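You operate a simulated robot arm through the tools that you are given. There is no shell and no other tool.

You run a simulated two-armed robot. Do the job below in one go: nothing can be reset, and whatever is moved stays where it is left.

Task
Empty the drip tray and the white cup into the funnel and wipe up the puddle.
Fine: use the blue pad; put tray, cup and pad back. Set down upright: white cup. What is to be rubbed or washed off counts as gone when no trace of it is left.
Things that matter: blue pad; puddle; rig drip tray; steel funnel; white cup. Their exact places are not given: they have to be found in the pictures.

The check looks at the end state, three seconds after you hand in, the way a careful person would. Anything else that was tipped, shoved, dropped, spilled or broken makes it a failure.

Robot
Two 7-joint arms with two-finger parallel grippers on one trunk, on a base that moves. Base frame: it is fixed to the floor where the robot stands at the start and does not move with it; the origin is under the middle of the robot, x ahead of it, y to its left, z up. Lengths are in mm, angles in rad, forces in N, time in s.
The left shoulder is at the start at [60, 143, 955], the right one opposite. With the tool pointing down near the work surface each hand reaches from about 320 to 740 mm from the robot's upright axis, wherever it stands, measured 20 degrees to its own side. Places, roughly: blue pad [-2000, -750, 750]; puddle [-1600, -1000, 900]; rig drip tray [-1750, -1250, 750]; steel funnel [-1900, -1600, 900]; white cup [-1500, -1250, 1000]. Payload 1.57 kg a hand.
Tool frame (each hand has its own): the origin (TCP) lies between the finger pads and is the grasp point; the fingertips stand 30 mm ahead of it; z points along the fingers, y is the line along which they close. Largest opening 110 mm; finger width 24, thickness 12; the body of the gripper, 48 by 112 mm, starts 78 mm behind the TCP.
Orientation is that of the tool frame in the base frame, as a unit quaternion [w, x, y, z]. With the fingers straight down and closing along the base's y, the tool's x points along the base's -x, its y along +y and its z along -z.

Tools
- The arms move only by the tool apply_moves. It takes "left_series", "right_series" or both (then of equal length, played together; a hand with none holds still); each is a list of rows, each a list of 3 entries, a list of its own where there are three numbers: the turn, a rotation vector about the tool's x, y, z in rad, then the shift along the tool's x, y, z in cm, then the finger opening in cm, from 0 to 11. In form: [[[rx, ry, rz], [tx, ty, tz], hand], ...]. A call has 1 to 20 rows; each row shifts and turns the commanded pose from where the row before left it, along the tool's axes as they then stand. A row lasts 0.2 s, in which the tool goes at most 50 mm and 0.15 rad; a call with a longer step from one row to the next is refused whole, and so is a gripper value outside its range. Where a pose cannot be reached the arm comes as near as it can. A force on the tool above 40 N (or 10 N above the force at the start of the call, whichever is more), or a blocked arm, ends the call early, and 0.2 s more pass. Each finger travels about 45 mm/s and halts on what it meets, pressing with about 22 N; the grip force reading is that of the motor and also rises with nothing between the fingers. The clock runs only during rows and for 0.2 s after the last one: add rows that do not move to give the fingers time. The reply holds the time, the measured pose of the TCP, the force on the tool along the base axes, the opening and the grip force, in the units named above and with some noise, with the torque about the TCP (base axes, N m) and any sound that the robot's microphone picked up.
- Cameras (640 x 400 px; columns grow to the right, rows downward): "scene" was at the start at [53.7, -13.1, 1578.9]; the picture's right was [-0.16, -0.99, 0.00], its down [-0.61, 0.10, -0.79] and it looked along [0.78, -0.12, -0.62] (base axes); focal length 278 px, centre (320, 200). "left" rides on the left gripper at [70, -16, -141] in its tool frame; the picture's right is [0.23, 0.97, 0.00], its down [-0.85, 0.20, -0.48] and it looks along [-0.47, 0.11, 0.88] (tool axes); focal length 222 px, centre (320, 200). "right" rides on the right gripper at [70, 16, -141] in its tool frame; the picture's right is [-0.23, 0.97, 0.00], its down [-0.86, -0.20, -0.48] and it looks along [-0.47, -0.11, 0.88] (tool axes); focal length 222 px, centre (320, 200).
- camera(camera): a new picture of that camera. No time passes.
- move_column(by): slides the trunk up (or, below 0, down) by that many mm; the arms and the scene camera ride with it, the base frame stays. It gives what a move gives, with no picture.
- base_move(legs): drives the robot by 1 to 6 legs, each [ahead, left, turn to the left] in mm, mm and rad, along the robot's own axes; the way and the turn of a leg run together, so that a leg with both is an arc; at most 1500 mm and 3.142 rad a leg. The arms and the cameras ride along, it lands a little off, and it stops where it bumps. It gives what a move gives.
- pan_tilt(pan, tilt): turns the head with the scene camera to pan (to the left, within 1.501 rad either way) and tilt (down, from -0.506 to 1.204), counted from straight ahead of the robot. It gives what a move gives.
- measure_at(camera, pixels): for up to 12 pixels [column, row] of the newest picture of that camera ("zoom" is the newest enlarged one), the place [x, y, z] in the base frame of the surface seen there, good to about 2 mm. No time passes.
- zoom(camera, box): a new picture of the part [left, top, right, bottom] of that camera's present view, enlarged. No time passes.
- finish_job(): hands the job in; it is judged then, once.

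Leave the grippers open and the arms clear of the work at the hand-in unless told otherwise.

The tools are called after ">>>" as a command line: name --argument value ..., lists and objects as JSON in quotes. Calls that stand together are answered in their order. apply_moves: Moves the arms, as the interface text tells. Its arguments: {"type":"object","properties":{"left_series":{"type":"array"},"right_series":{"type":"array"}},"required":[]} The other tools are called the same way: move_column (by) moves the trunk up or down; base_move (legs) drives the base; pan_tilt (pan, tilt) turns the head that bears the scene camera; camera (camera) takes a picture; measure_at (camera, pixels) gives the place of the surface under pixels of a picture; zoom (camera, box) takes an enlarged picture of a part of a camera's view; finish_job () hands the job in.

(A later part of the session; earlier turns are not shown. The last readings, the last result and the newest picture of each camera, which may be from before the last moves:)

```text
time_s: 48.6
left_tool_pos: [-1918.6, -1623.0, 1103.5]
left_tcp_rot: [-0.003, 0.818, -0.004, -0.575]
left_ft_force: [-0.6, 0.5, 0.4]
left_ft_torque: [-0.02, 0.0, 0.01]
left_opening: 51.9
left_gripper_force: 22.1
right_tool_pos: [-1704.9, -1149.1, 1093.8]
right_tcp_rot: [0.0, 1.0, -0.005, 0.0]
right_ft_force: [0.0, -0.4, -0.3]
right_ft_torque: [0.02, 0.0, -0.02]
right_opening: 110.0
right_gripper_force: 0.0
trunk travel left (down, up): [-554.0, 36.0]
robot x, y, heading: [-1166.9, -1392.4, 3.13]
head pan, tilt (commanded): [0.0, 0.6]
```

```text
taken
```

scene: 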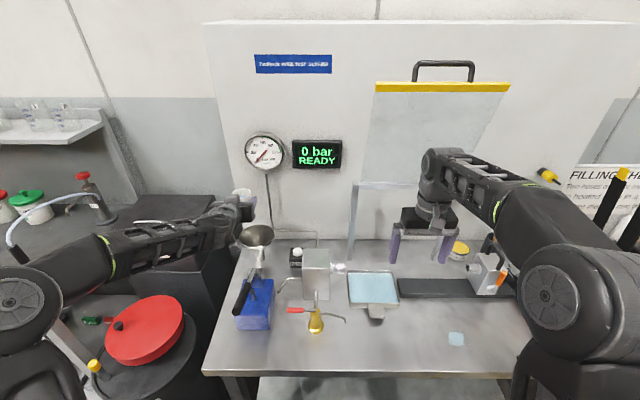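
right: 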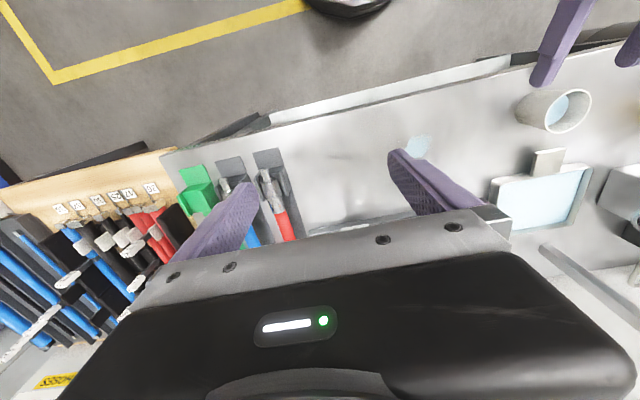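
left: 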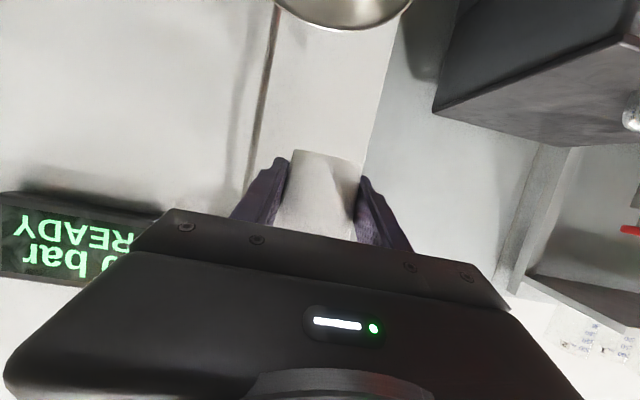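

The funnel is in clear view at about (256, 236). I re-measure its rim closely before tilting.

>>> zoom --camera "scene" --box '[200, 170, 328, 250]'

>>> measure_at --camera "zoom" --pixels '[[190, 325], [365, 315], [280, 375], [280, 285], [240, 365], [330, 365], [275, 330], [210, 300], [345, 290], [190, 130], [245, 100]]'

```text
5.00 times, centred on (264, 210) of scene
```

zoom: 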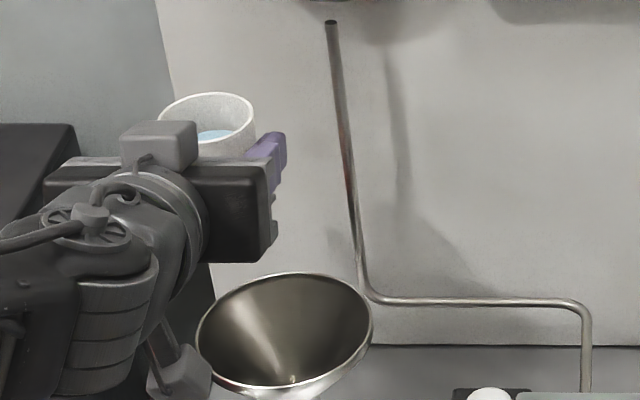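

```text
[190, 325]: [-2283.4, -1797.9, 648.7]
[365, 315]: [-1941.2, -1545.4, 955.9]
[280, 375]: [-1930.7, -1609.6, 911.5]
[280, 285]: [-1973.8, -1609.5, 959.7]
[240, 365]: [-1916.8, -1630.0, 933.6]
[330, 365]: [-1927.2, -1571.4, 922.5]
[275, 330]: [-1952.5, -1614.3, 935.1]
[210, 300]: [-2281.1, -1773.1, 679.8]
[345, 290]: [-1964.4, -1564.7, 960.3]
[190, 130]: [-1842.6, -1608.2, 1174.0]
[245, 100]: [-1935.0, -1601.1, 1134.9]
```

Funnel centre confirmed at about (-1918, -1596), with the cup above and slightly to the left of it. I tilt the cup a first 0.6 rad to the right (still below the pouring angle) and check the direction.

>>> apply_moves --left_series '[[[-0.0031, 0.0185, 0.0464], [0, 0, 0], 4.0], [[-0.0062, 0.037, 0.0928], [0, 0, 0], 4.0], [[-0.0062, 0.037, 0.0928], [0, 0, 0], 4.0], [[-0.0062, 0.037, 0.0928], [0, 0, 0], 4.0], [[-0.0062, 0.037, 0.0928], [0, 0, 0], 4.0], [[-0.0031, 0.0185, 0.0464], [0, 0, 0], 4.0], [[0, 0, 0], [0, 0, 0], 4.0]]'

>>> zoom --camera "scene" --box '[200, 160, 360, 260]'

```text
time_s: 50.2
left_tool_pos: [-1917.6, -1622.9, 1102.0]
left_tcp_rot: [0.144, 0.844, -0.183, -0.483]
left_ft_force: [-0.3, 0.1, -0.8]
left_ft_torque: [0.02, 0.0, 0.03]
left_opening: 52.0
left_gripper_force: 21.8
right_tool_pos: [-1704.7, -1149.1, 1093.2]
right_tcp_rot: [0.0, 1.0, -0.004, 0.0]
right_ft_force: [-0.7, -0.3, -0.3]
right_ft_torque: [0.04, 0.05, 0.02]
right_opening: 110.1
right_gripper_force: 0.1
trunk travel left (down, up): [-554.0, 36.0]
robot x, y, heading: [-1165.4, -1395.0, 3.13]
head pan, tilt (commanded): [0.0, 0.6]
```

```text
4.00 times, centred on (280, 210) of scene
```

zoom: 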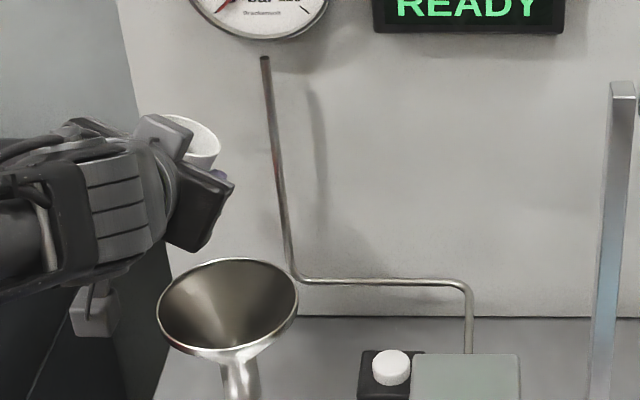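

The tilt goes the right way: the cup leans right and slightly forward, 28°. I lower 77 mm so the lip sits close above the funnel.

>>> apply_moves --left_series '[[[0, 0, 0], [1.176, -0.646, 0.756], 4.0], [[0, 0, 0], [1.176, -0.646, 0.756], 4.0], [[0, 0, 0], [1.176, -0.646, 0.756], 4.0], [[0, 0, 0], [1.176, -0.646, 0.756], 4.0], [[0, 0, 0], [1.176, -0.646, 0.756], 4.0], [[0, 0, 0], [0, 0, 0], 4.0]]'

>>> zoom --camera "scene" --box '[200, 160, 360, 260]'

>>> camera --camera "left"

>>> camera --camera "scene"

```text
time_s: 51.6
left_tool_pos: [-1917.7, -1622.5, 1023.7]
left_tcp_rot: [0.143, 0.844, -0.183, -0.483]
left_ft_force: [-0.7, 0.1, -0.4]
left_ft_torque: [0.0, -0.02, 0.06]
left_opening: 51.9
left_gripper_force: 22.3
right_tool_pos: [-1705.6, -1148.9, 1093.8]
right_tcp_rot: [0.0, 1.0, -0.004, 0.0]
right_ft_force: [-0.6, 0.0, 1.0]
right_ft_torque: [0.01, -0.01, 0.02]
right_opening: 110.0
right_gripper_force: 0.0
trunk travel left (down, up): [-554.0, 36.0]
robot x, y, heading: [-1164.9, -1395.2, 3.127]
head pan, tilt (commanded): [0.0, 0.6]
```

```text
4.00 times, centred on (280, 210) of scene
```

zoom: 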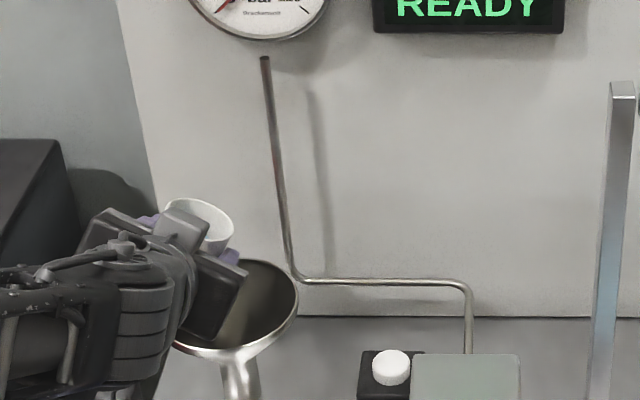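

```text
taken
```

left: 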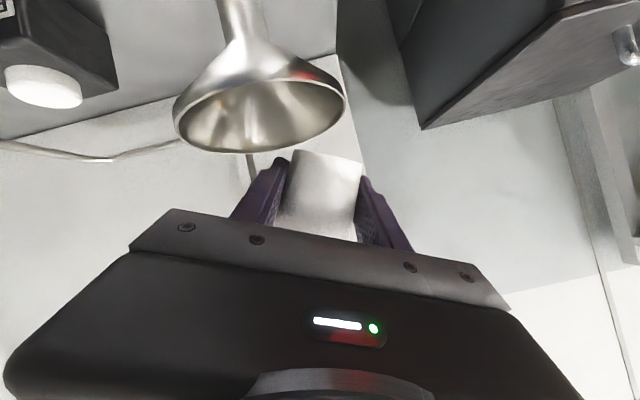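

```text
taken
```

scene: 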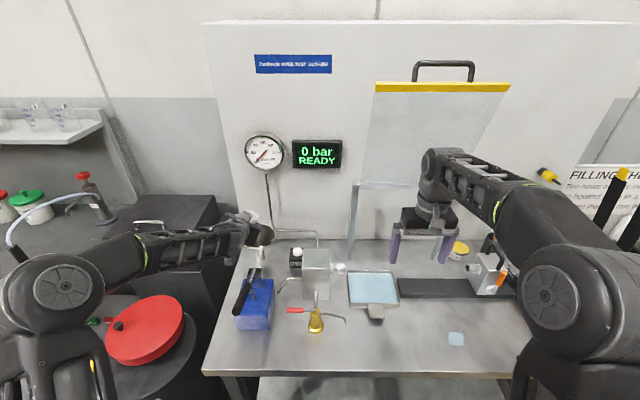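

The lip is about 70 mm above the rim and inside the funnel's outline. I start pouring slowly, about 0.05 rad per step with the cup staying put.

>>> apply_moves --left_series '[[[-0.0031, 0.0185, 0.0464], [0, 0, 0], 4.0], [[-0.0031, 0.0185, 0.0464], [0, 0, 0], 4.0], [[-0.0031, 0.0185, 0.0464], [0, 0, 0], 4.0], [[-0.0031, 0.0185, 0.0464], [0, 0, 0], 4.0], [[-0.0031, 0.0185, 0.0464], [0, 0, 0], 4.0], [[-0.0031, 0.0185, 0.0464], [0, 0, 0], 4.0], [[-0.0031, 0.0185, 0.0464], [0, 0, 0], 4.0], [[-0.0031, 0.0185, 0.0464], [0, 0, 0], 4.0]]'

>>> zoom --camera "scene" --box '[200, 160, 360, 260]'

```text
time_s: 53.5
left_tool_pos: [-1916.7, -1624.1, 1025.6]
left_tcp_rot: [0.253, 0.827, -0.319, -0.386]
left_ft_force: [-0.8, 0.0, 0.4]
left_ft_torque: [-0.03, -0.02, 0.02]
left_opening: 51.8
left_gripper_force: 21.6
right_tool_pos: [-1703.9, -1149.4, 1094.6]
right_tcp_rot: [0.0, 1.0, -0.004, 0.0]
right_ft_force: [0.6, -0.2, 0.3]
right_ft_torque: [-0.03, 0.0, 0.02]
right_opening: 110.0
right_gripper_force: 0.0
trunk travel left (down, up): [-554.0, 36.0]
robot x, y, heading: [-1163.5, -1395.6, 3.131]
head pan, tilt (commanded): [0.0, 0.6]
```

```text
4.00 times, centred on (280, 210) of scene
```

zoom: 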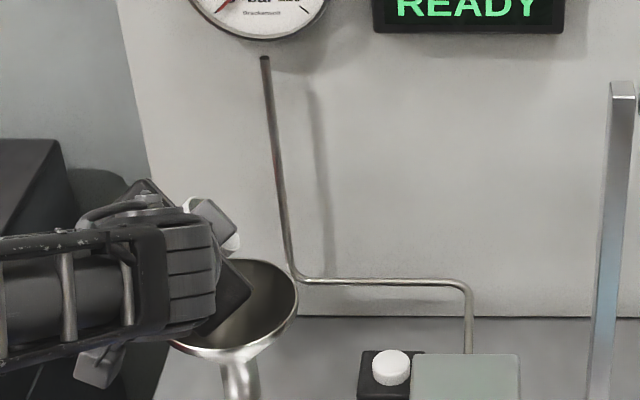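

At about 51° tilt everything stays clear and tracks well. I continue the slow pour.

>>> apply_moves --left_series '[[[-0.0031, 0.0185, 0.0464], [0, 0, 0], 4.0], [[-0.0031, 0.0185, 0.0464], [0, 0, 0], 4.0], [[-0.0031, 0.0185, 0.0464], [0, 0, 0], 4.0], [[-0.0031, 0.0185, 0.0464], [0, 0, 0], 4.0], [[-0.0031, 0.0185, 0.0464], [0, 0, 0], 4.0], [[-0.0031, 0.0185, 0.0464], [0, 0, 0], 4.0], [[-0.0031, 0.0185, 0.0464], [0, 0, 0], 4.0], [[-0.0031, 0.0185, 0.0464], [0, 0, 0], 4.0], [[0, 0, 0], [0, 0, 0], 4.0]]'

>>> zoom --camera "scene" --box '[200, 160, 360, 260]'

>>> camera --camera "left"

```text
time_s: 55.5
left_tool_pos: [-1917.7, -1623.9, 1025.5]
left_tcp_rot: [0.353, 0.777, -0.442, -0.276]
left_ft_force: [0.1, -0.2, 0.4]
left_ft_torque: [0.01, 0.02, 0.0]
left_opening: 52.0
left_gripper_force: 21.6
right_tool_pos: [-1705.9, -1149.0, 1094.2]
right_tcp_rot: [0.0, 1.0, -0.004, 0.0]
right_ft_force: [0.7, 0.0, 1.1]
right_ft_torque: [0.03, -0.01, 0.04]
right_opening: 109.8
right_gripper_force: 0.0
trunk travel left (down, up): [-554.0, 36.0]
robot x, y, heading: [-1163.6, -1393.9, 3.133]
head pan, tilt (commanded): [0.0, 0.6]
```

```text
4.00 times, centred on (280, 210) of scene
```

zoom: 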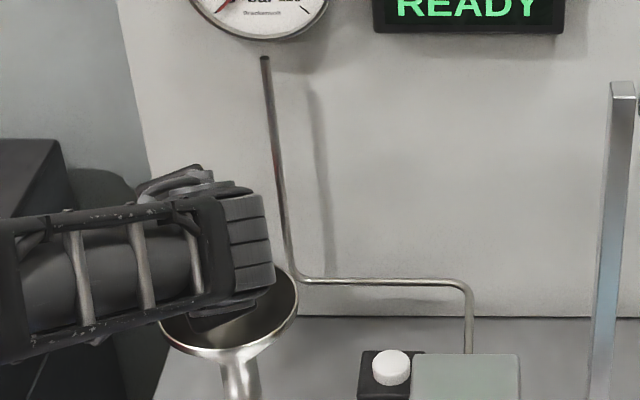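

```text
taken
```

left: 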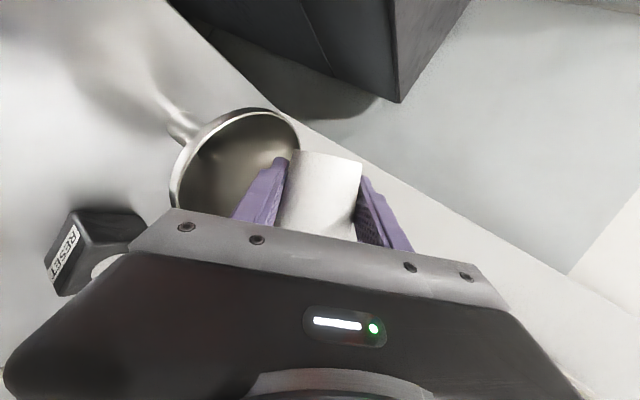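

The tilt is about 72° and the funnel shows clean inside in the wrist view. I go on to about 108° and hold there to drain.

>>> apply_moves --left_series '[[[-0.0037, 0.0222, 0.0557], [0, 0, 0], 4.0], [[-0.0037, 0.0222, 0.0557], [0, 0, 0], 4.0], [[-0.0037, 0.0222, 0.0557], [0, 0, 0], 4.0], [[-0.0037, 0.0222, 0.0557], [0, 0, 0], 4.0], [[-0.0037, 0.0222, 0.0557], [0, 0, 0], 4.0], [[-0.0037, 0.0222, 0.0557], [0, 0, 0], 4.0], [[-0.0037, 0.0222, 0.0557], [0, 0, 0], 4.0], [[-0.0037, 0.0222, 0.0557], [0, 0, 0], 4.0], [[-0.0037, 0.0222, 0.0557], [0, 0, 0], 4.0], [[-0.0037, 0.0222, 0.0557], [0, 0, 0], 4.0], [[-0.0037, 0.0222, 0.0557], [0, 0, 0], 4.0], [[-0.0037, 0.0222, 0.0557], [0, 0, 0], 4.0], [[0, 0, 0], [0, 0, 0], 4.0], [[0, 0, 0], [0, 0, 0], 4.0], [[0, 0, 0], [0, 0, 0], 4.0], [[0, 0, 0], [0, 0, 0], 4.0], [[0, 0, 0], [0, 0, 0], 4.0]]'

>>> zoom --camera "scene" --box '[200, 160, 360, 260]'

>>> camera --camera "left"

```text
time_s: 59.0
left_tool_pos: [-1916.6, -1622.5, 1025.4]
left_tcp_rot: [-0.495, -0.611, 0.615, 0.052]
left_ft_force: [-0.1, -0.5, -0.1]
left_ft_torque: [0.02, -0.01, 0.04]
left_opening: 52.0
left_gripper_force: 21.8
right_tool_pos: [-1704.0, -1148.9, 1093.7]
right_tcp_rot: [0.0, 1.0, -0.004, 0.0]
right_ft_force: [-0.3, 0.3, 0.6]
right_ft_torque: [0.0, -0.04, 0.0]
right_opening: 110.3
right_gripper_force: 0.1
trunk travel left (down, up): [-554.0, 36.0]
robot x, y, heading: [-1165.9, -1396.2, 3.136]
head pan, tilt (commanded): [0.0, 0.6]
```

```text
4.00 times, centred on (280, 210) of scene
```

zoom: 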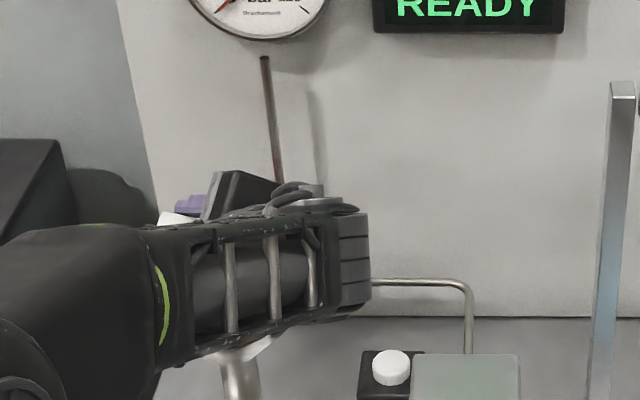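

```text
taken
```

left: 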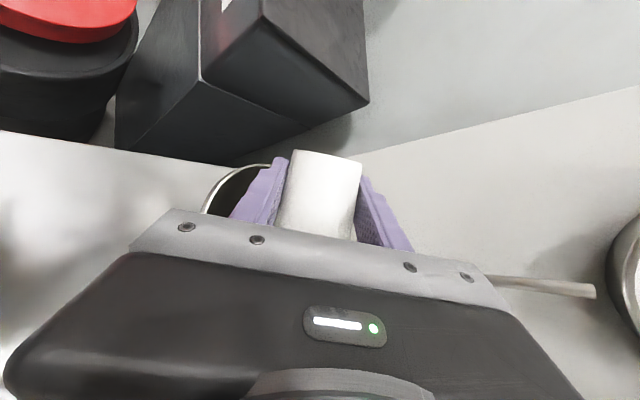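

The cup is at 110° with its mouth over the funnel, and I've waited a second for it to drain. I turn it back upright by the same path.

>>> apply_moves --left_series '[[[0, 0, 0], [0, 0, 0], 4.0], [[0, 0, 0], [0, 0, 0], 4.0], [[0, 0, 0], [0, 0, 0], 4.0], [[0.00737, -0.04396, -0.11027], [0, 0, 0], 4.0], [[0.00737, -0.04396, -0.11027], [0, 0, 0], 4.0], [[0.00737, -0.04396, -0.11027], [0, 0, 0], 4.0], [[0.00737, -0.04396, -0.11027], [0, 0, 0], 4.0], [[0.00737, -0.04396, -0.11027], [0, 0, 0], 4.0], [[0.00737, -0.04396, -0.11027], [0, 0, 0], 4.0], [[0.00737, -0.04396, -0.11027], [0, 0, 0], 4.0], [[0.00737, -0.04396, -0.11027], [0, 0, 0], 4.0], [[0.00737, -0.04396, -0.11027], [0, 0, 0], 4.0], [[0.00737, -0.04396, -0.11027], [0, 0, 0], 4.0], [[0.00737, -0.04396, -0.11027], [0, 0, 0], 4.0], [[0.00737, -0.04396, -0.11027], [0, 0, 0], 4.0], [[0, 0, 0], [0, 0, 0], 4.0]]'

>>> zoom --camera "scene" --box '[200, 160, 360, 260]'

```text
time_s: 62.5
left_tool_pos: [-1916.3, -1622.7, 1025.1]
left_tcp_rot: [0.169, 0.843, -0.215, -0.463]
left_ft_force: [-0.1, 0.1, 0.1]
left_ft_torque: [0.02, 0.01, 0.03]
left_opening: 52.0
left_gripper_force: 21.6
right_tool_pos: [-1704.6, -1148.7, 1093.4]
right_tcp_rot: [-0.001, 1.0, -0.004, 0.0]
right_ft_force: [-0.2, 0.0, 0.3]
right_ft_torque: [0.0, 0.0, 0.02]
right_opening: 109.7
right_gripper_force: 0.0
trunk travel left (down, up): [-554.0, 36.0]
robot x, y, heading: [-1161.9, -1393.5, 3.128]
head pan, tilt (commanded): [0.0, 0.6]
```

```text
4.00 times, centred on (280, 210) of scene
```

zoom: 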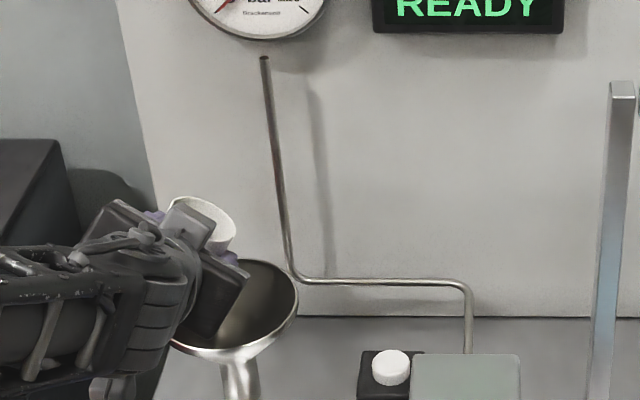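

The cup interior looks white and empty. I raise it 80 mm and finish turning upright.

>>> apply_moves --left_series '[[[0, 0, 0], [-1.415, 0.968, -1.028], 4.0], [[0, 0, 0], [-1.415, 0.968, -1.028], 4.0], [[0, 0, 0], [-1.415, 0.968, -1.028], 4.0], [[0, 0, 0], [-1.415, 0.968, -1.028], 4.0], [[0.00737, -0.04397, -0.11028], [0, 0, 0], 4.0], [[0.00737, -0.04397, -0.11028], [0, 0, 0], 4.0], [[0.00737, -0.04397, -0.11028], [0, 0, 0], 4.0], [[0.00737, -0.04397, -0.11028], [0, 0, 0], 4.0], [[0.00737, -0.04397, -0.11028], [0, 0, 0], 4.0], [[0, 0, 0], [0, 0, 0], 4.0]]'

>>> zoom --camera "scene" --box '[200, 160, 360, 260]'

>>> camera --camera "scene"

```text
time_s: 64.7
left_tool_pos: [-1917.2, -1621.3, 1105.8]
left_tcp_rot: [-0.002, 0.817, -0.003, -0.576]
left_ft_force: [-1.2, 0.2, -0.3]
left_ft_torque: [0.01, -0.02, -0.02]
left_opening: 52.0
left_gripper_force: 21.9
right_tool_pos: [-1704.8, -1149.1, 1093.7]
right_tcp_rot: [-0.001, 1.0, -0.005, 0.0]
right_ft_force: [0.7, 0.9, 0.1]
right_ft_torque: [-0.02, -0.01, 0.02]
right_opening: 110.2
right_gripper_force: 0.1
trunk travel left (down, up): [-554.0, 36.0]
robot x, y, heading: [-1161.5, -1395.2, 3.134]
head pan, tilt (commanded): [0.0, 0.6]
```

```text
4.00 times, centred on (280, 210) of scene
```

zoom: 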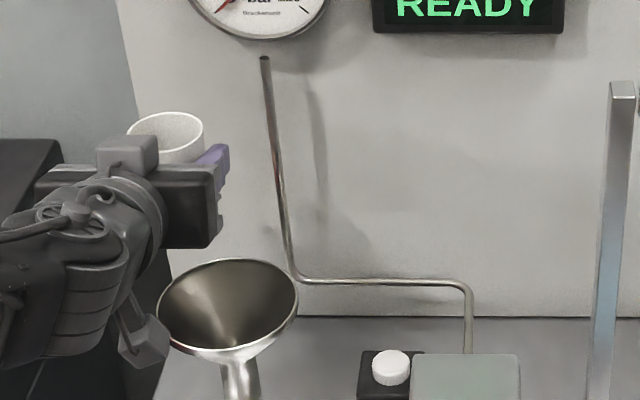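

```text
taken
```

scene: 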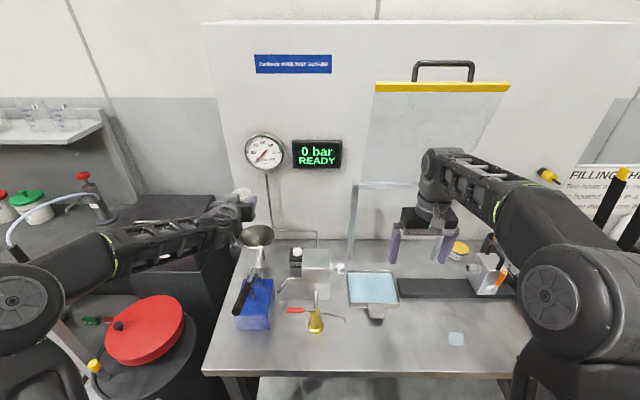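

The cup is empty and upright, and the funnel has taken everything cleanly. I bring the hand back over the bench, then drive back to the starting side. I plan to set the cup down temporarily at a free spot to the right of its place, because the hand needs that room to reach the tray's tab.

>>> apply_moves --left_series '[[[0, 0, 0], [0.52, -1.85, -1.98], 4.0], [[0, 0, 0], [0.52, -1.85, -1.98], 4.0], [[0, 0, 0], [0.52, -1.85, -1.98], 4.0], [[0, 0, 0], [0.52, -1.85, -1.98], 4.0], [[0, 0, 0], [0.52, -1.85, -1.98], 4.0], [[0, 0, 0], [0.52, -1.85, -1.98], 4.0], [[0, 0, 0], [0.52, -1.85, -1.98], 4.0], [[0, 0, 0], [0.52, -1.85, -1.98], 4.0], [[0, 0, 0], [0, 0, 0], 4.0]]'

>>> base_move --legs '[[-150, 0, 0], [0, -310, 0]]'

>>> camera --camera "scene"

```text
time_s: 66.7
left_tool_pos: [-1753.4, -1475.1, 1120.3]
left_tcp_rot: [-0.002, 0.818, -0.003, -0.575]
left_ft_force: [0.8, -0.7, -0.3]
left_ft_torque: [-0.02, 0.01, -0.01]
left_opening: 51.9
left_gripper_force: 21.8
right_tool_pos: [-1705.1, -1148.9, 1095.2]
right_tcp_rot: [0.0, 1.0, -0.004, 0.001]
right_ft_force: [0.0, 0.4, 0.1]
right_ft_torque: [-0.01, 0.01, 0.01]
right_opening: 110.1
right_gripper_force: 0.2
trunk travel left (down, up): [-554.0, 36.0]
robot x, y, heading: [-1162.4, -1395.4, 3.129]
head pan, tilt (commanded): [0.0, 0.6]
```

```text
time_s: 69.7
left_tool_pos: [-1600.9, -1162.2, 1121.3]
left_tcp_rot: [-0.002, 0.818, -0.005, -0.576]
left_ft_force: [-0.6, 0.7, -0.2]
left_ft_torque: [0.01, -0.01, 0.03]
left_opening: 52.0
left_gripper_force: 21.7
right_tool_pos: [-1550.1, -836.2, 1093.8]
right_tcp_rot: [0.0, 1.0, -0.006, 0.0]
right_ft_force: [-0.7, 0.8, 0.3]
right_ft_torque: [0.01, 0.03, -0.01]
right_opening: 109.7
right_gripper_force: 0.1
trunk travel left (down, up): [-554.0, 36.0]
robot x, y, heading: [-1008.3, -1085.3, 3.13]
head pan, tilt (commanded): [0.0, 0.6]
```

```text
taken
```

scene: 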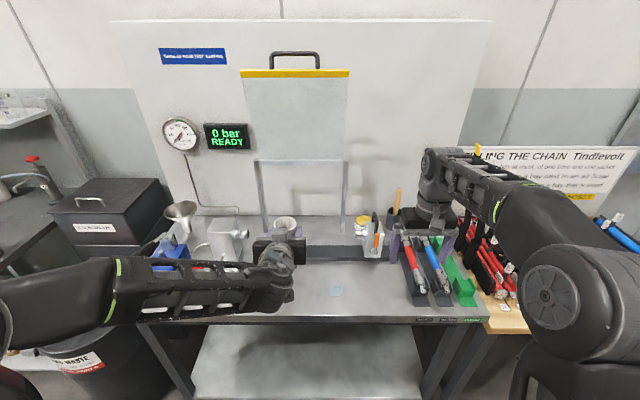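

The hand is at (-1601, -1162, 1121) holding the empty cup. I lower it to the free spot at about (-1601, -1105), clear of the puddle, stopping just at bench contact height.

>>> apply_moves --left_series '[[[0, 0, 0], [2.068, -0.57, 0.752], 4.0], [[0, 0, 0], [2.068, -0.57, 0.752], 4.0], [[0, 0, 0], [2.068, -0.57, 0.752], 4.0], [[0, 0, 0], [2.068, -0.57, 0.752], 4.0], [[0, 0, 0], [2.068, -0.57, 0.752], 4.0], [[0, 0, 0], [2.068, -0.57, 0.752], 4.0], [[0, 0, 0], [2.068, -0.57, 0.752], 4.0], [[0, 0, 0], [2.068, -0.57, 0.752], 4.0], [[0, 0, 0], [2.068, -0.57, 0.752], 4.0], [[0, 0, 0], [2.068, -0.57, 0.752], 4.0], [[0, 0, 0], [0.7, 0, 0.255], 4.0], [[0, 0, 0], [0, 0, 0], 4.0]]'

>>> zoom --camera "scene" --box '[240, 220, 400, 320]'

```text
time_s: 72.3
left_tool_pos: [-1601.4, -1106.1, 892.4]
left_tcp_rot: [-0.003, 0.817, -0.005, -0.576]
left_ft_force: [-0.1, 0.4, -0.4]
left_ft_torque: [0.01, -0.02, -0.02]
left_opening: 52.1
left_gripper_force: 22.0
right_tool_pos: [-1549.7, -836.6, 1093.4]
right_tcp_rot: [-0.001, 1.0, -0.006, -0.001]
right_ft_force: [0.4, -0.1, -0.7]
right_ft_torque: [0.03, 0.0, -0.01]
right_opening: 110.2
right_gripper_force: 0.1
trunk travel left (down, up): [-554.0, 36.0]
robot x, y, heading: [-1012.4, -1085.8, 3.125]
head pan, tilt (commanded): [0.0, 0.6]
```

```text
4.00 times, centred on (320, 270) of scene
```

zoom: 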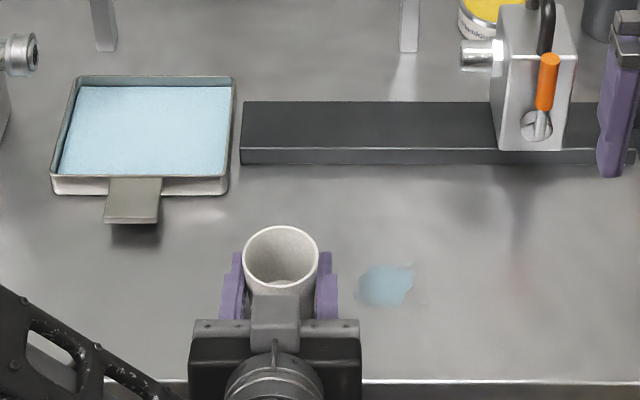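

The cup bottom is a few mm above the bench. I lower 4 mm, check the force, and open only slightly, since the puddle's edge is near the right finger.

>>> apply_moves --left_series '[[[0, 0, 0], [0.19, 0, 0.068], 4.0], [[0, 0, 0], [0.19, 0, 0.068], 4.0], [[0, 0, 0], [0, 0, 0], 4.0]]'

```text
time_s: 73.1
left_tool_pos: [-1598.9, -1106.1, 889.4]
left_tcp_rot: [-0.004, 0.818, -0.005, -0.576]
left_ft_force: [-0.6, -0.8, -1.3]
left_ft_torque: [0.01, -0.03, 0.05]
left_opening: 52.0
left_gripper_force: 22.3
right_tool_pos: [-1550.4, -836.7, 1095.4]
right_tcp_rot: [0.0, 1.0, -0.006, 0.0]
right_ft_force: [0.1, 0.1, -0.2]
right_ft_torque: [0.02, 0.03, 0.02]
right_opening: 110.1
right_gripper_force: 0.0
trunk travel left (down, up): [-554.0, 36.0]
robot x, y, heading: [-1010.4, -1083.6, 3.13]
head pan, tilt (commanded): [0.0, 0.6]
```

>>> apply_moves --left_series '[[[0, 0, 0], [0.1, 0, 0.034], 4.0], [[0, 0, 0], [0.06, 0, 0.02], 4.0], [[0, 0, 0], [0, 0, 0], 4.0]]'

```text
time_s: 73.9
left_tool_pos: [-1599.7, -1105.9, 886.8]
left_tcp_rot: [-0.004, 0.818, -0.006, -0.575]
left_ft_force: [-0.2, -0.4, 0.5]
left_ft_torque: [0.0, 0.0, 0.01]
left_opening: 51.9
left_gripper_force: 22.3
right_tool_pos: [-1550.6, -836.8, 1094.2]
right_tcp_rot: [-0.001, 1.0, -0.006, 0.001]
right_ft_force: [-0.6, 0.4, -0.3]
right_ft_torque: [0.01, -0.02, -0.02]
right_opening: 110.2
right_gripper_force: 0.1
trunk travel left (down, up): [-554.0, 36.0]
robot x, y, heading: [-1008.2, -1082.3, 3.129]
head pan, tilt (commanded): [0.0, 0.6]
```

Height now matches the original resting height within noise. I open the fingers gently.

>>> apply_moves --left_series '[[[0, 0, 0], [0, 0, 0], 5.4], [[0, 0, 0], [0, 0, 0], 6.0], [[0, 0, 0], [0, 0, 0], 7.0], [[0, 0, 0], [0, 0, 0], 7.4], [[0, 0, 0], [0, 0, 0], 7.4]]'

>>> zoom --camera "scene" --box '[240, 220, 400, 320]'

```text
time_s: 75.1
left_tool_pos: [-1599.7, -1106.4, 887.2]
left_tcp_rot: [-0.004, 0.818, -0.006, -0.575]
left_ft_force: [-0.2, -0.3, 0.0]
left_ft_torque: [-0.02, 0.03, 0.01]
left_opening: 73.8
left_gripper_force: 0.0
right_tool_pos: [-1549.5, -837.7, 1094.3]
right_tcp_rot: [0.0, 1.0, -0.006, 0.0]
right_ft_force: [-0.8, -0.2, 0.4]
right_ft_torque: [-0.01, 0.03, 0.02]
right_opening: 109.8
right_gripper_force: 0.0
trunk travel left (down, up): [-554.0, 36.0]
robot x, y, heading: [-1008.6, -1086.2, 3.127]
head pan, tilt (commanded): [0.0, 0.6]
```

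```text
4.00 times, centred on (320, 270) of scene
```

zoom: 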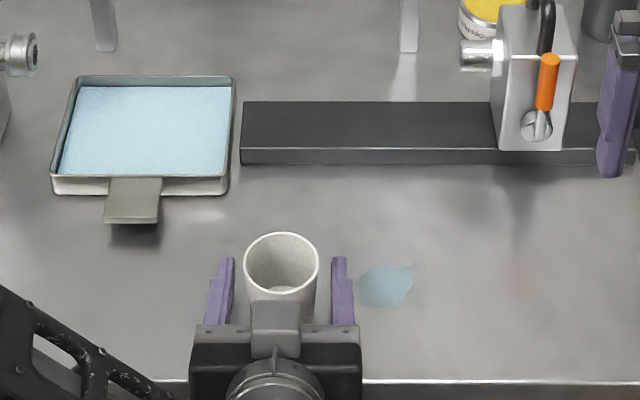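

The cup stands upright at its temporary spot, empty. I back the left hand straight out, raise it, and re-pitch it to 30° below horizontal for the tray tab.

>>> apply_moves --left_series '[[[0, 0, 0], [0.684, 0, -1.88], 7.4], [[0, 0, 0], [0.684, 0, -1.88], 7.4], [[0, 0, 0], [0.684, 0, -1.88], 7.4], [[0, 0, 0], [0.684, 0, -1.88], 7.4], [[0, 0, 0], [-2.82, 0, -1.026], 7.4], [[0, 0, 0], [-2.82, 0, -1.026], 7.4], [[0, 0, 0], [-2.82, 0, -1.026], 7.4], [[0, 0, 0], [-2.82, 0, -1.026], 7.4], [[0, 0, 0], [-2.82, 0, -1.026], 7.4], [[0, 0.0873, 0], [-2.82, 0, -1.026], 7.4], [[0, 0.0872, 0], [0, 0, 0], 7.4], [[0, 0, 0], [0, 0, 0], 7.4]]'

>>> zoom --camera "scene" --box '[220, 220, 380, 320]'

>>> camera --camera "scene"

```text
time_s: 77.7
left_tool_pos: [-1519.2, -1107.8, 1066.5]
left_tcp_rot: [-0.004, 0.865, -0.006, -0.502]
left_ft_force: [-0.2, -0.2, 0.3]
left_ft_torque: [0.03, 0.03, 0.01]
left_opening: 74.1
left_gripper_force: 0.0
right_tool_pos: [-1549.1, -838.1, 1093.9]
right_tcp_rot: [-0.001, 1.0, -0.007, 0.0]
right_ft_force: [-0.5, 0.0, -0.2]
right_ft_torque: [-0.03, -0.01, 0.02]
right_opening: 110.1
right_gripper_force: 0.0
trunk travel left (down, up): [-554.0, 36.0]
robot x, y, heading: [-1011.1, -1083.2, 3.132]
head pan, tilt (commanded): [0.0, 0.6]
```

```text
4.00 times, centred on (300, 270) of scene
```

zoom: 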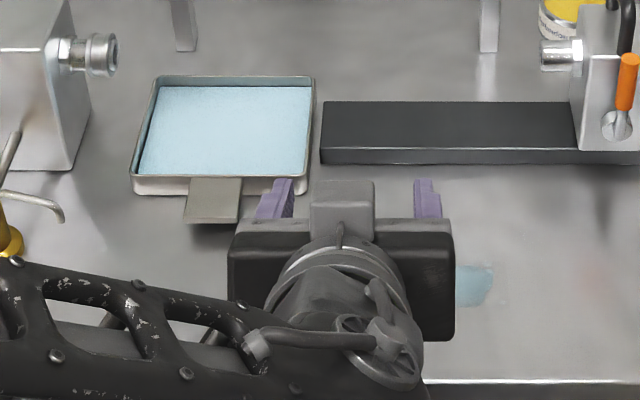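

```text
taken
```

scene: 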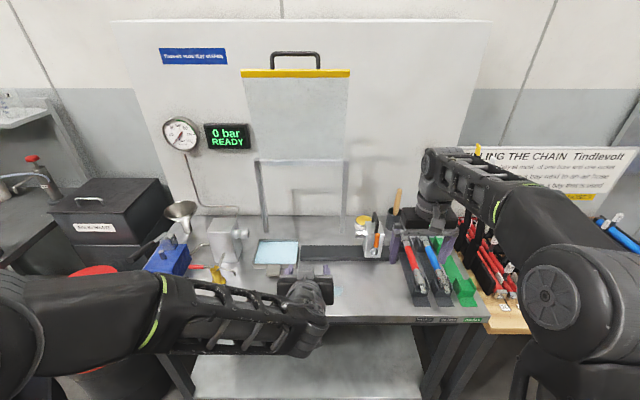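

The tray is in clear view. I raise the left hand another 60 mm for clearance over the lever and pump, then drive left and ahead in two steps.

>>> apply_moves --left_series '[[[0, 0, 0], [-2.6, 0, -1.5], 7.4], [[0, 0, 0], [-2.6, 0, -1.5], 7.4], [[0, 0, 0], [0, 0, 0], 7.4]]'

>>> base_move --legs '[[0, 250, 0]]'

>>> camera --camera "scene"

```text
time_s: 78.5
left_tool_pos: [-1520.6, -1109.3, 1126.1]
left_tcp_rot: [-0.003, 0.865, -0.005, -0.502]
left_ft_force: [0.3, -0.3, 0.2]
left_ft_torque: [-0.01, 0.01, 0.01]
left_opening: 74.0
left_gripper_force: 0.1
right_tool_pos: [-1551.1, -836.3, 1094.1]
right_tcp_rot: [-0.001, 1.0, -0.007, 0.0]
right_ft_force: [0.0, 0.5, -0.7]
right_ft_torque: [-0.01, 0.04, 0.0]
right_opening: 110.1
right_gripper_force: 0.0
trunk travel left (down, up): [-554.0, 36.0]
robot x, y, heading: [-1010.8, -1083.7, 3.125]
head pan, tilt (commanded): [0.0, 0.6]
```

```text
time_s: 80.3
left_tool_pos: [-1523.0, -1355.6, 1125.6]
left_tcp_rot: [-0.004, 0.865, -0.006, -0.502]
left_ft_force: [0.4, 0.0, -0.3]
left_ft_torque: [0.02, 0.0, -0.01]
left_opening: 74.1
left_gripper_force: 0.2
right_tool_pos: [-1553.4, -1086.3, 1094.7]
right_tcp_rot: [0.0, 1.0, -0.007, 0.0]
right_ft_force: [0.1, 0.0, 0.7]
right_ft_torque: [0.05, 0.0, 0.01]
right_opening: 110.0
right_gripper_force: 0.0
trunk travel left (down, up): [-554.0, 36.0]
robot x, y, heading: [-1010.8, -1336.1, 3.129]
head pan, tilt (commanded): [0.0, 0.6]
```

```text
taken
```

scene: 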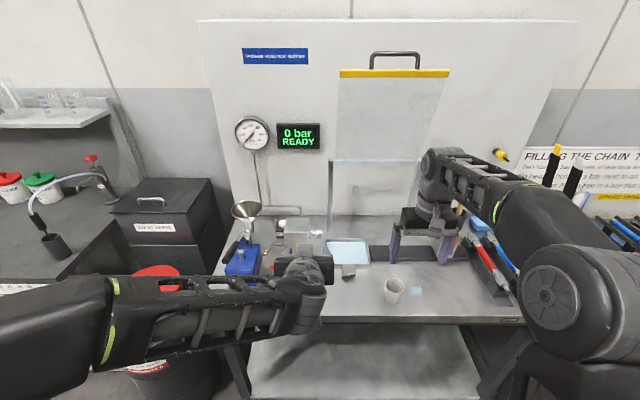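

>>> measure_at --camera "scene" --pixels '[[228, 256], [235, 244], [245, 262], [200, 290], [250, 285], [120, 300], [300, 270], [350, 252], [347, 275], [240, 215]]'

>>> zoom --camera "scene" --box '[200, 190, 400, 315]'

```text
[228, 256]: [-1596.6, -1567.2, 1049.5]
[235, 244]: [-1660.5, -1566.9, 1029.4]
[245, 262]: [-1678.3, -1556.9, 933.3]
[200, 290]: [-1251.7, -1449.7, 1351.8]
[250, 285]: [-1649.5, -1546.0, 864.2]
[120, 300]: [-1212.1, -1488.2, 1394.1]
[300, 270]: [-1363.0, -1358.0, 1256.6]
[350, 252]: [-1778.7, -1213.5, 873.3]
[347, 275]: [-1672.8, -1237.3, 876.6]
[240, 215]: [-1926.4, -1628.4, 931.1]
```

```text
3.20 times, centred on (300, 252) of scene
```

zoom: 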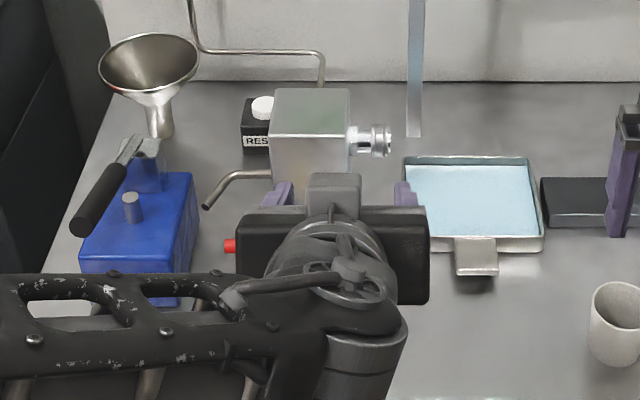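

The forearm is at z≈1350, far above the lever. I measure the tray and tab from this angle.

>>> measure_at --camera "zoom" --pixels '[[456, 240], [495, 238], [458, 272], [497, 270], [476, 255], [440, 237], [520, 237], [542, 225], [408, 160], [526, 158], [470, 210], [535, 245]]'

>>> measure_at --camera "zoom" --pixels '[[477, 266], [470, 274], [487, 273], [605, 300], [615, 285], [630, 322], [540, 248], [440, 247], [500, 249], [98, 62], [196, 60], [150, 35]]'

```text
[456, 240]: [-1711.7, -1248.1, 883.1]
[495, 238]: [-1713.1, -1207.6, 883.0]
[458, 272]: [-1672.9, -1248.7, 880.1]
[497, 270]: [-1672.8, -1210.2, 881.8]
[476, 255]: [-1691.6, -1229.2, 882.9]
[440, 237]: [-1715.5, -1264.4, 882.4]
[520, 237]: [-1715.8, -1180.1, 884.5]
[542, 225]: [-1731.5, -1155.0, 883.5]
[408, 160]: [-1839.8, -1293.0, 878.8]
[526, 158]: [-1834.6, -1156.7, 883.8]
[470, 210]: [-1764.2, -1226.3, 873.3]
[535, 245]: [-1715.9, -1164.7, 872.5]
```

```text
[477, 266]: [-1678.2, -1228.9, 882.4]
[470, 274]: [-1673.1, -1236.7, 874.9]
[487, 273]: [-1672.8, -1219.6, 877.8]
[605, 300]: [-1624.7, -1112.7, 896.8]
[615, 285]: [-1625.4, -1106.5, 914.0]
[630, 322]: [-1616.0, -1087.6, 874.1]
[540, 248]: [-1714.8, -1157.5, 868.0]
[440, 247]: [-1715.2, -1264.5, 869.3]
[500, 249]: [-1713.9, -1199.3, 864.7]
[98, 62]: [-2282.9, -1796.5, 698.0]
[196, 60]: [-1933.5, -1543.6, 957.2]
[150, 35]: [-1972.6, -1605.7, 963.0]
```

The tab is about 8–9 mm thick, 41 mm wide (y -1249..-1208.5, x -1714..-1672.5), top z≈882.5, which gives the fingers a usable side face. The right hand would be too close to the left at the tray, so I move it 200 mm right and 100 mm up first.

>>> apply_moves --right_series '[[[0, 0, 0], [0, -2, -3], 11], [[0, 0, 0], [0, -3.5, -3], 11], [[0, 0, 0], [0, -3.5, -2], 11], [[0, 0, 0], [0, -3.5, -1], 11], [[0, 0, 0], [0, -3.5, -1], 11], [[0, 0, 0], [0, -4, 0], 11], [[0, 0, 0], [0, 0, 0], 11]]'

>>> base_move --legs '[[155, -12, 0.012]]'

>>> camera --camera "scene"

>>> camera --camera "left"

```text
time_s: 81.9
left_tool_pos: [-1523.3, -1355.3, 1126.1]
left_tcp_rot: [-0.003, 0.865, -0.006, -0.502]
left_ft_force: [1.0, -0.2, -0.4]
left_ft_torque: [0.03, 0.05, 0.0]
left_opening: 74.2
left_gripper_force: 0.1
right_tool_pos: [-1553.7, -1034.6, 1114.3]
right_tcp_rot: [0.0, 1.0, -0.007, 0.0]
right_ft_force: [0.8, 0.2, 0.1]
right_ft_torque: [0.02, -0.04, 0.02]
right_opening: 109.9
right_gripper_force: 0.0
right hand out of reach, approached as far as the arm can: row 1, 2, 3, 4, 5
trunk travel left (down, up): [-554.0, 36.0]
robot x, y, heading: [-1013.2, -1333.8, 3.126]
head pan, tilt (commanded): [0.0, 0.6]
```

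```text
time_s: 83.3
left_tool_pos: [-1681.3, -1346.2, 1125.2]
left_tcp_rot: [-0.001, 0.865, -0.002, -0.501]
left_ft_force: [0.0, 0.1, -0.1]
left_ft_torque: [-0.02, 0.02, 0.01]
left_opening: 74.1
left_gripper_force: 0.1
right_tool_pos: [-1712.6, -1025.2, 1112.2]
right_tcp_rot: [0.0, 1.0, -0.002, -0.001]
right_ft_force: [0.2, -0.8, 0.6]
right_ft_torque: [-0.02, -0.04, -0.01]
right_opening: 109.9
right_gripper_force: 0.1
trunk travel left (down, up): [-554.0, 36.0]
robot x, y, heading: [-1166.9, -1316.8, 3.136]
head pan, tilt (commanded): [0.0, 0.6]
```

```text
taken
```

scene: 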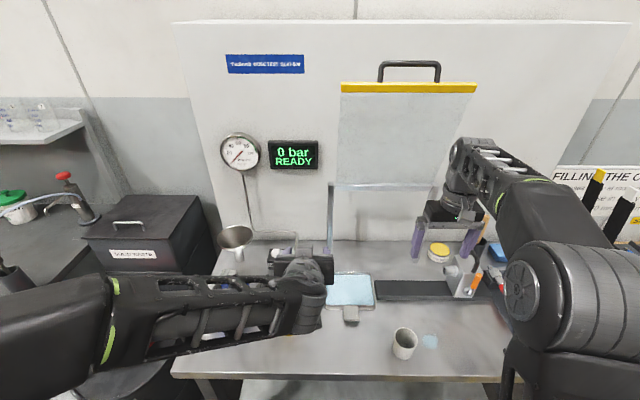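

```text
taken
```

left: 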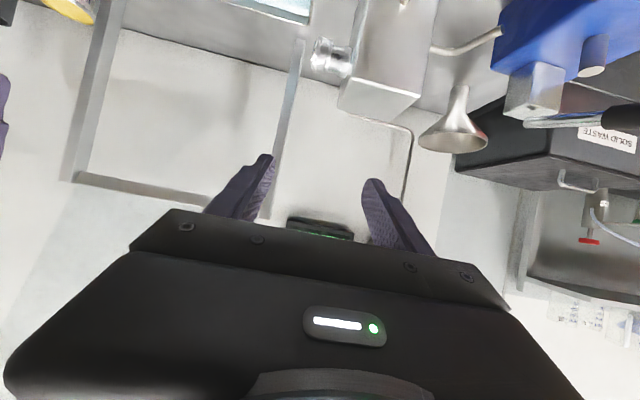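

The right hand could only go part-way, but it is now 80 mm clear of the left hand's working space. I move the left hand over the tab, stopping at z≈960 for a check.

>>> apply_moves --left_series '[[[0, 0, 0], [0, -2.9, 0], 7.4], [[0, 0, 0], [1.0, -2.4, 0.4], 7.4], [[0, 0, 0], [2.0, -1.6, 0.9], 7.4], [[0, 0, 0], [2.0, -1.6, 0.9], 7.4], [[0, 0, 0], [2.3, -1.6, 1.06], 7.4], [[0, 0, 0], [2.6, -1.6, 1.2], 7.4], [[0, 0, 0], [2.6, 0, 1.2], 7.4], [[0, 0, 0], [2.6, 0, 1.2], 7.4], [[0, 0, 0], [0, 0, 0], 7.4]]'

>>> zoom --camera "scene" --box '[260, 240, 420, 340]'

>>> camera --camera "left"

>>> camera --camera "right"

```text
time_s: 85.3
left_tool_pos: [-1662.0, -1230.9, 959.6]
left_tcp_rot: [-0.001, 0.865, -0.002, -0.502]
left_ft_force: [0.7, 0.1, -0.3]
left_ft_torque: [0.04, -0.01, -0.04]
left_opening: 73.9
left_gripper_force: 0.0
right_tool_pos: [-1711.8, -1025.1, 1113.8]
right_tcp_rot: [0.0, 1.0, -0.001, -0.001]
right_ft_force: [0.7, -0.6, -0.1]
right_ft_torque: [0.01, 0.0, -0.02]
right_opening: 110.0
right_gripper_force: 0.0
trunk travel left (down, up): [-554.0, 36.0]
robot x, y, heading: [-1171.5, -1324.0, 3.139]
head pan, tilt (commanded): [0.0, 0.6]
```

```text
4.00 times, centred on (340, 290) of scene
```

zoom: 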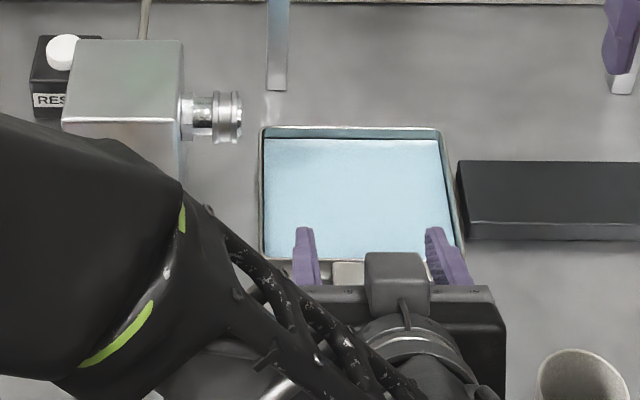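

```text
taken
```

left: 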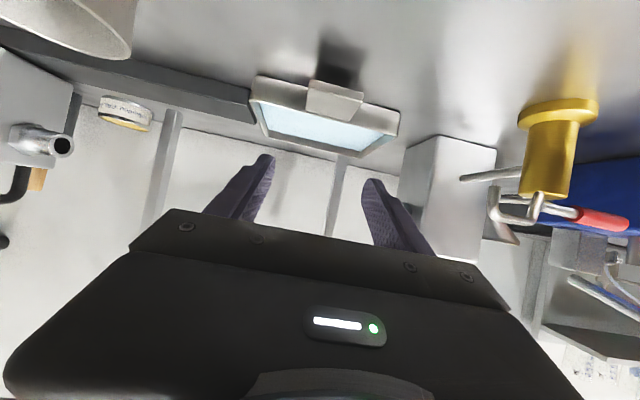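

```text
taken
```

right: 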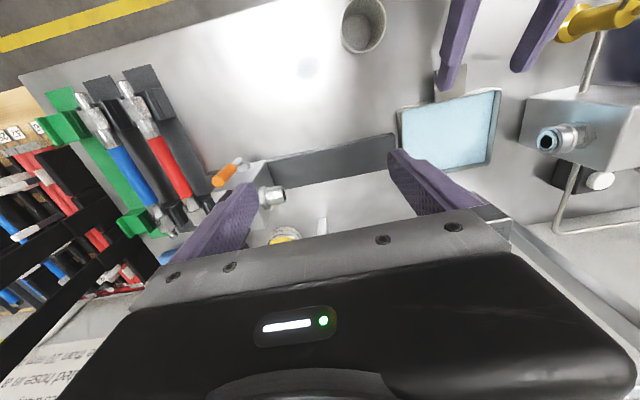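

>>> measure_at --camera "zoom" --pixels '[[60, 200], [150, 200], [170, 290], [250, 290], [310, 340], [350, 390], [395, 275], [420, 300], [300, 290], [435, 250]]'

>>> measure_at --camera "right" --pixels '[[445, 60], [447, 95], [520, 60], [530, 20], [460, 75], [437, 80], [362, 30]]'

```text
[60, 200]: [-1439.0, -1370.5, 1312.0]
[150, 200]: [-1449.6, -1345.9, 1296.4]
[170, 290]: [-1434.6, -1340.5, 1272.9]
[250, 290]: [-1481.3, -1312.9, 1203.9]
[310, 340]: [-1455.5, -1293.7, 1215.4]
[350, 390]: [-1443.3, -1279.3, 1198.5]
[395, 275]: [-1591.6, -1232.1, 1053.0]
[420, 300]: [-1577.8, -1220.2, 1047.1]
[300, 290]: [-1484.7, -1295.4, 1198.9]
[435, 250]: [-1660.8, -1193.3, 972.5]
```

```text
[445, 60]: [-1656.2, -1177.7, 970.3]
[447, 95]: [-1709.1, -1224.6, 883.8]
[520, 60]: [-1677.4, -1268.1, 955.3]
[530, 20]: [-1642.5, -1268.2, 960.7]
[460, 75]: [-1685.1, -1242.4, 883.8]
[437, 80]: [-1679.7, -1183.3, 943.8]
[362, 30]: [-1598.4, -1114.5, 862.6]
```

Fingers bracket the tab (right wrist view shows it between them). I descend to z≈888 beside the tab, then move forward 16 mm so the pads cover its length.

>>> apply_moves --left_series '[[[0, 0, 0], [1.24, -0.1, 0.716], 7.4], [[0, 0, 0], [1.24, -0.09, 0.716], 7.4], [[0, 0, 0], [1.24, 0, 0.716], 7.4], [[0, 0, 0], [1.24, 0, 0.716], 7.4], [[0, 0, 0], [0.8, 0, 0.46], 7.4], [[0, 0, 0], [0.44, 0, 0.256], 7.4], [[0, 0, 0], [0, 0, 0], 7.4], [[0, 0, 0], [-0.4, 0, 0.69], 7.4], [[0, 0, 0], [-0.4, 0, 0.69], 7.4], [[0, 0, 0], [0, 0, 0], 7.4]]'

>>> zoom --camera "right" --box '[380, 0, 540, 180]'

>>> zoom --camera "scene" --box '[290, 260, 410, 335]'

```text
time_s: 87.5
left_tool_pos: [-1681.2, -1228.0, 890.3]
left_tcp_rot: [-0.001, 0.865, -0.002, -0.502]
left_ft_force: [-0.4, -0.9, -0.1]
left_ft_torque: [0.03, 0.0, 0.02]
left_opening: 73.8
left_gripper_force: 0.1
right_tool_pos: [-1711.4, -1024.8, 1112.0]
right_tcp_rot: [0.0, 1.0, -0.002, -0.001]
right_ft_force: [0.0, -0.3, -0.5]
right_ft_torque: [-0.03, -0.02, 0.0]
right_opening: 110.1
right_gripper_force: 0.1
trunk travel left (down, up): [-554.0, 36.0]
robot x, y, heading: [-1168.7, -1319.7, 3.137]
head pan, tilt (commanded): [0.0, 0.6]
```

```text
2.22 times, centred on (460, 90) of right
```

zoom: 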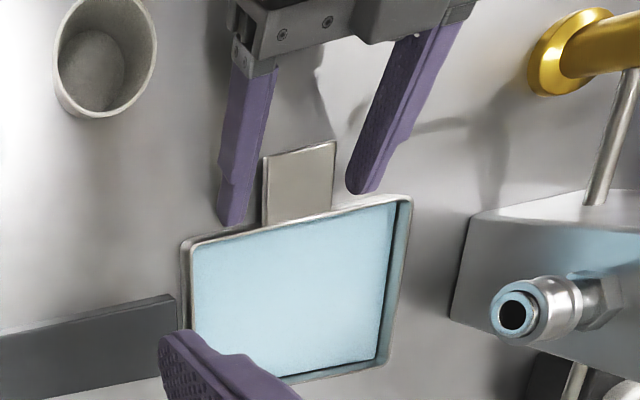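

```text
5.33 times, centred on (350, 298) of scene
```

zoom: 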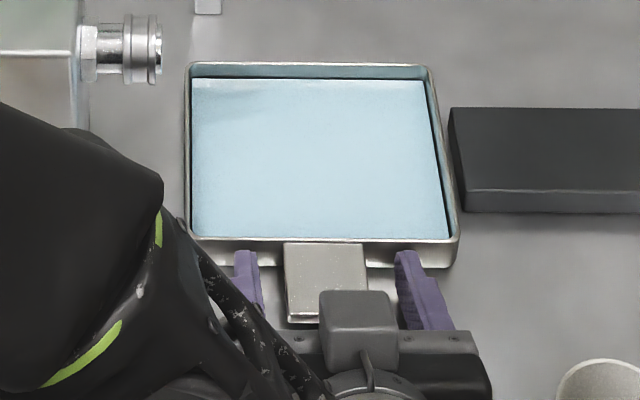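

The pads straddle the tab, with the tips about 2 mm from the tray's front wall. I ease back 2 mm and down 3 mm, then close on the tab.

>>> apply_moves --left_series '[[[0, 0, 0], [0.36, 0, -0.02], 7.4], [[0, 0, 0], [0, 0, 0], 6.0], [[0, 0, 0], [0, 0, 0], 5.0], [[0, 0, 0], [0, 0, 0], 4.0], [[0, 0, 0], [0, 0, 0], 3.0], [[0, 0, 0], [0, 0, 0], 2.5], [[0, 0, 0], [0, 0, 0], 2.5]]'

>>> zoom --camera "right" --box '[380, 0, 540, 180]'

>>> zoom --camera "scene" --box '[290, 260, 410, 335]'

```text
time_s: 89.1
left_tool_pos: [-1677.1, -1228.5, 886.0]
left_tcp_rot: [-0.001, 0.865, -0.002, -0.502]
left_ft_force: [0.8, 0.4, 0.5]
left_ft_torque: [0.03, 0.05, -0.07]
left_opening: 43.9
left_gripper_force: 22.1
right_tool_pos: [-1712.7, -1026.3, 1111.9]
right_tcp_rot: [-0.001, 1.0, -0.001, -0.001]
right_ft_force: [-0.7, 0.2, -0.1]
right_ft_torque: [0.03, 0.02, -0.03]
right_opening: 110.0
right_gripper_force: 0.1
trunk travel left (down, up): [-554.0, 36.0]
robot x, y, heading: [-1166.9, -1321.5, 3.139]
head pan, tilt (commanded): [0.0, 0.6]
```

```text
2.22 times, centred on (460, 90) of right
```

zoom: 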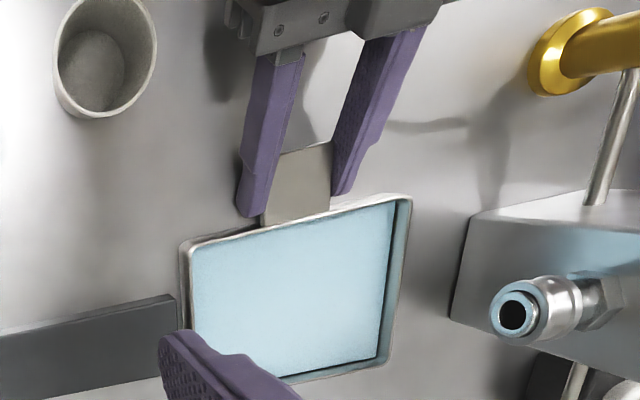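

```text
5.33 times, centred on (350, 298) of scene
```

zoom: 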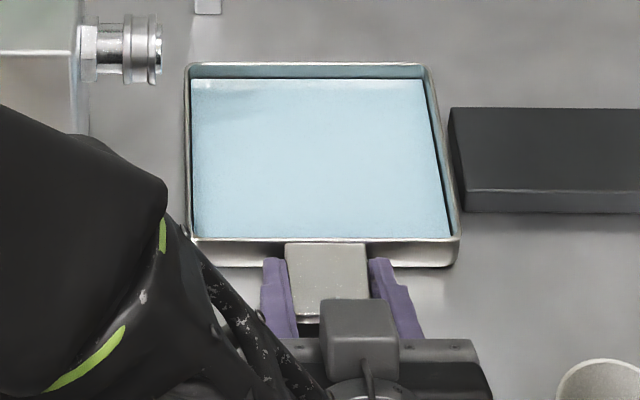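

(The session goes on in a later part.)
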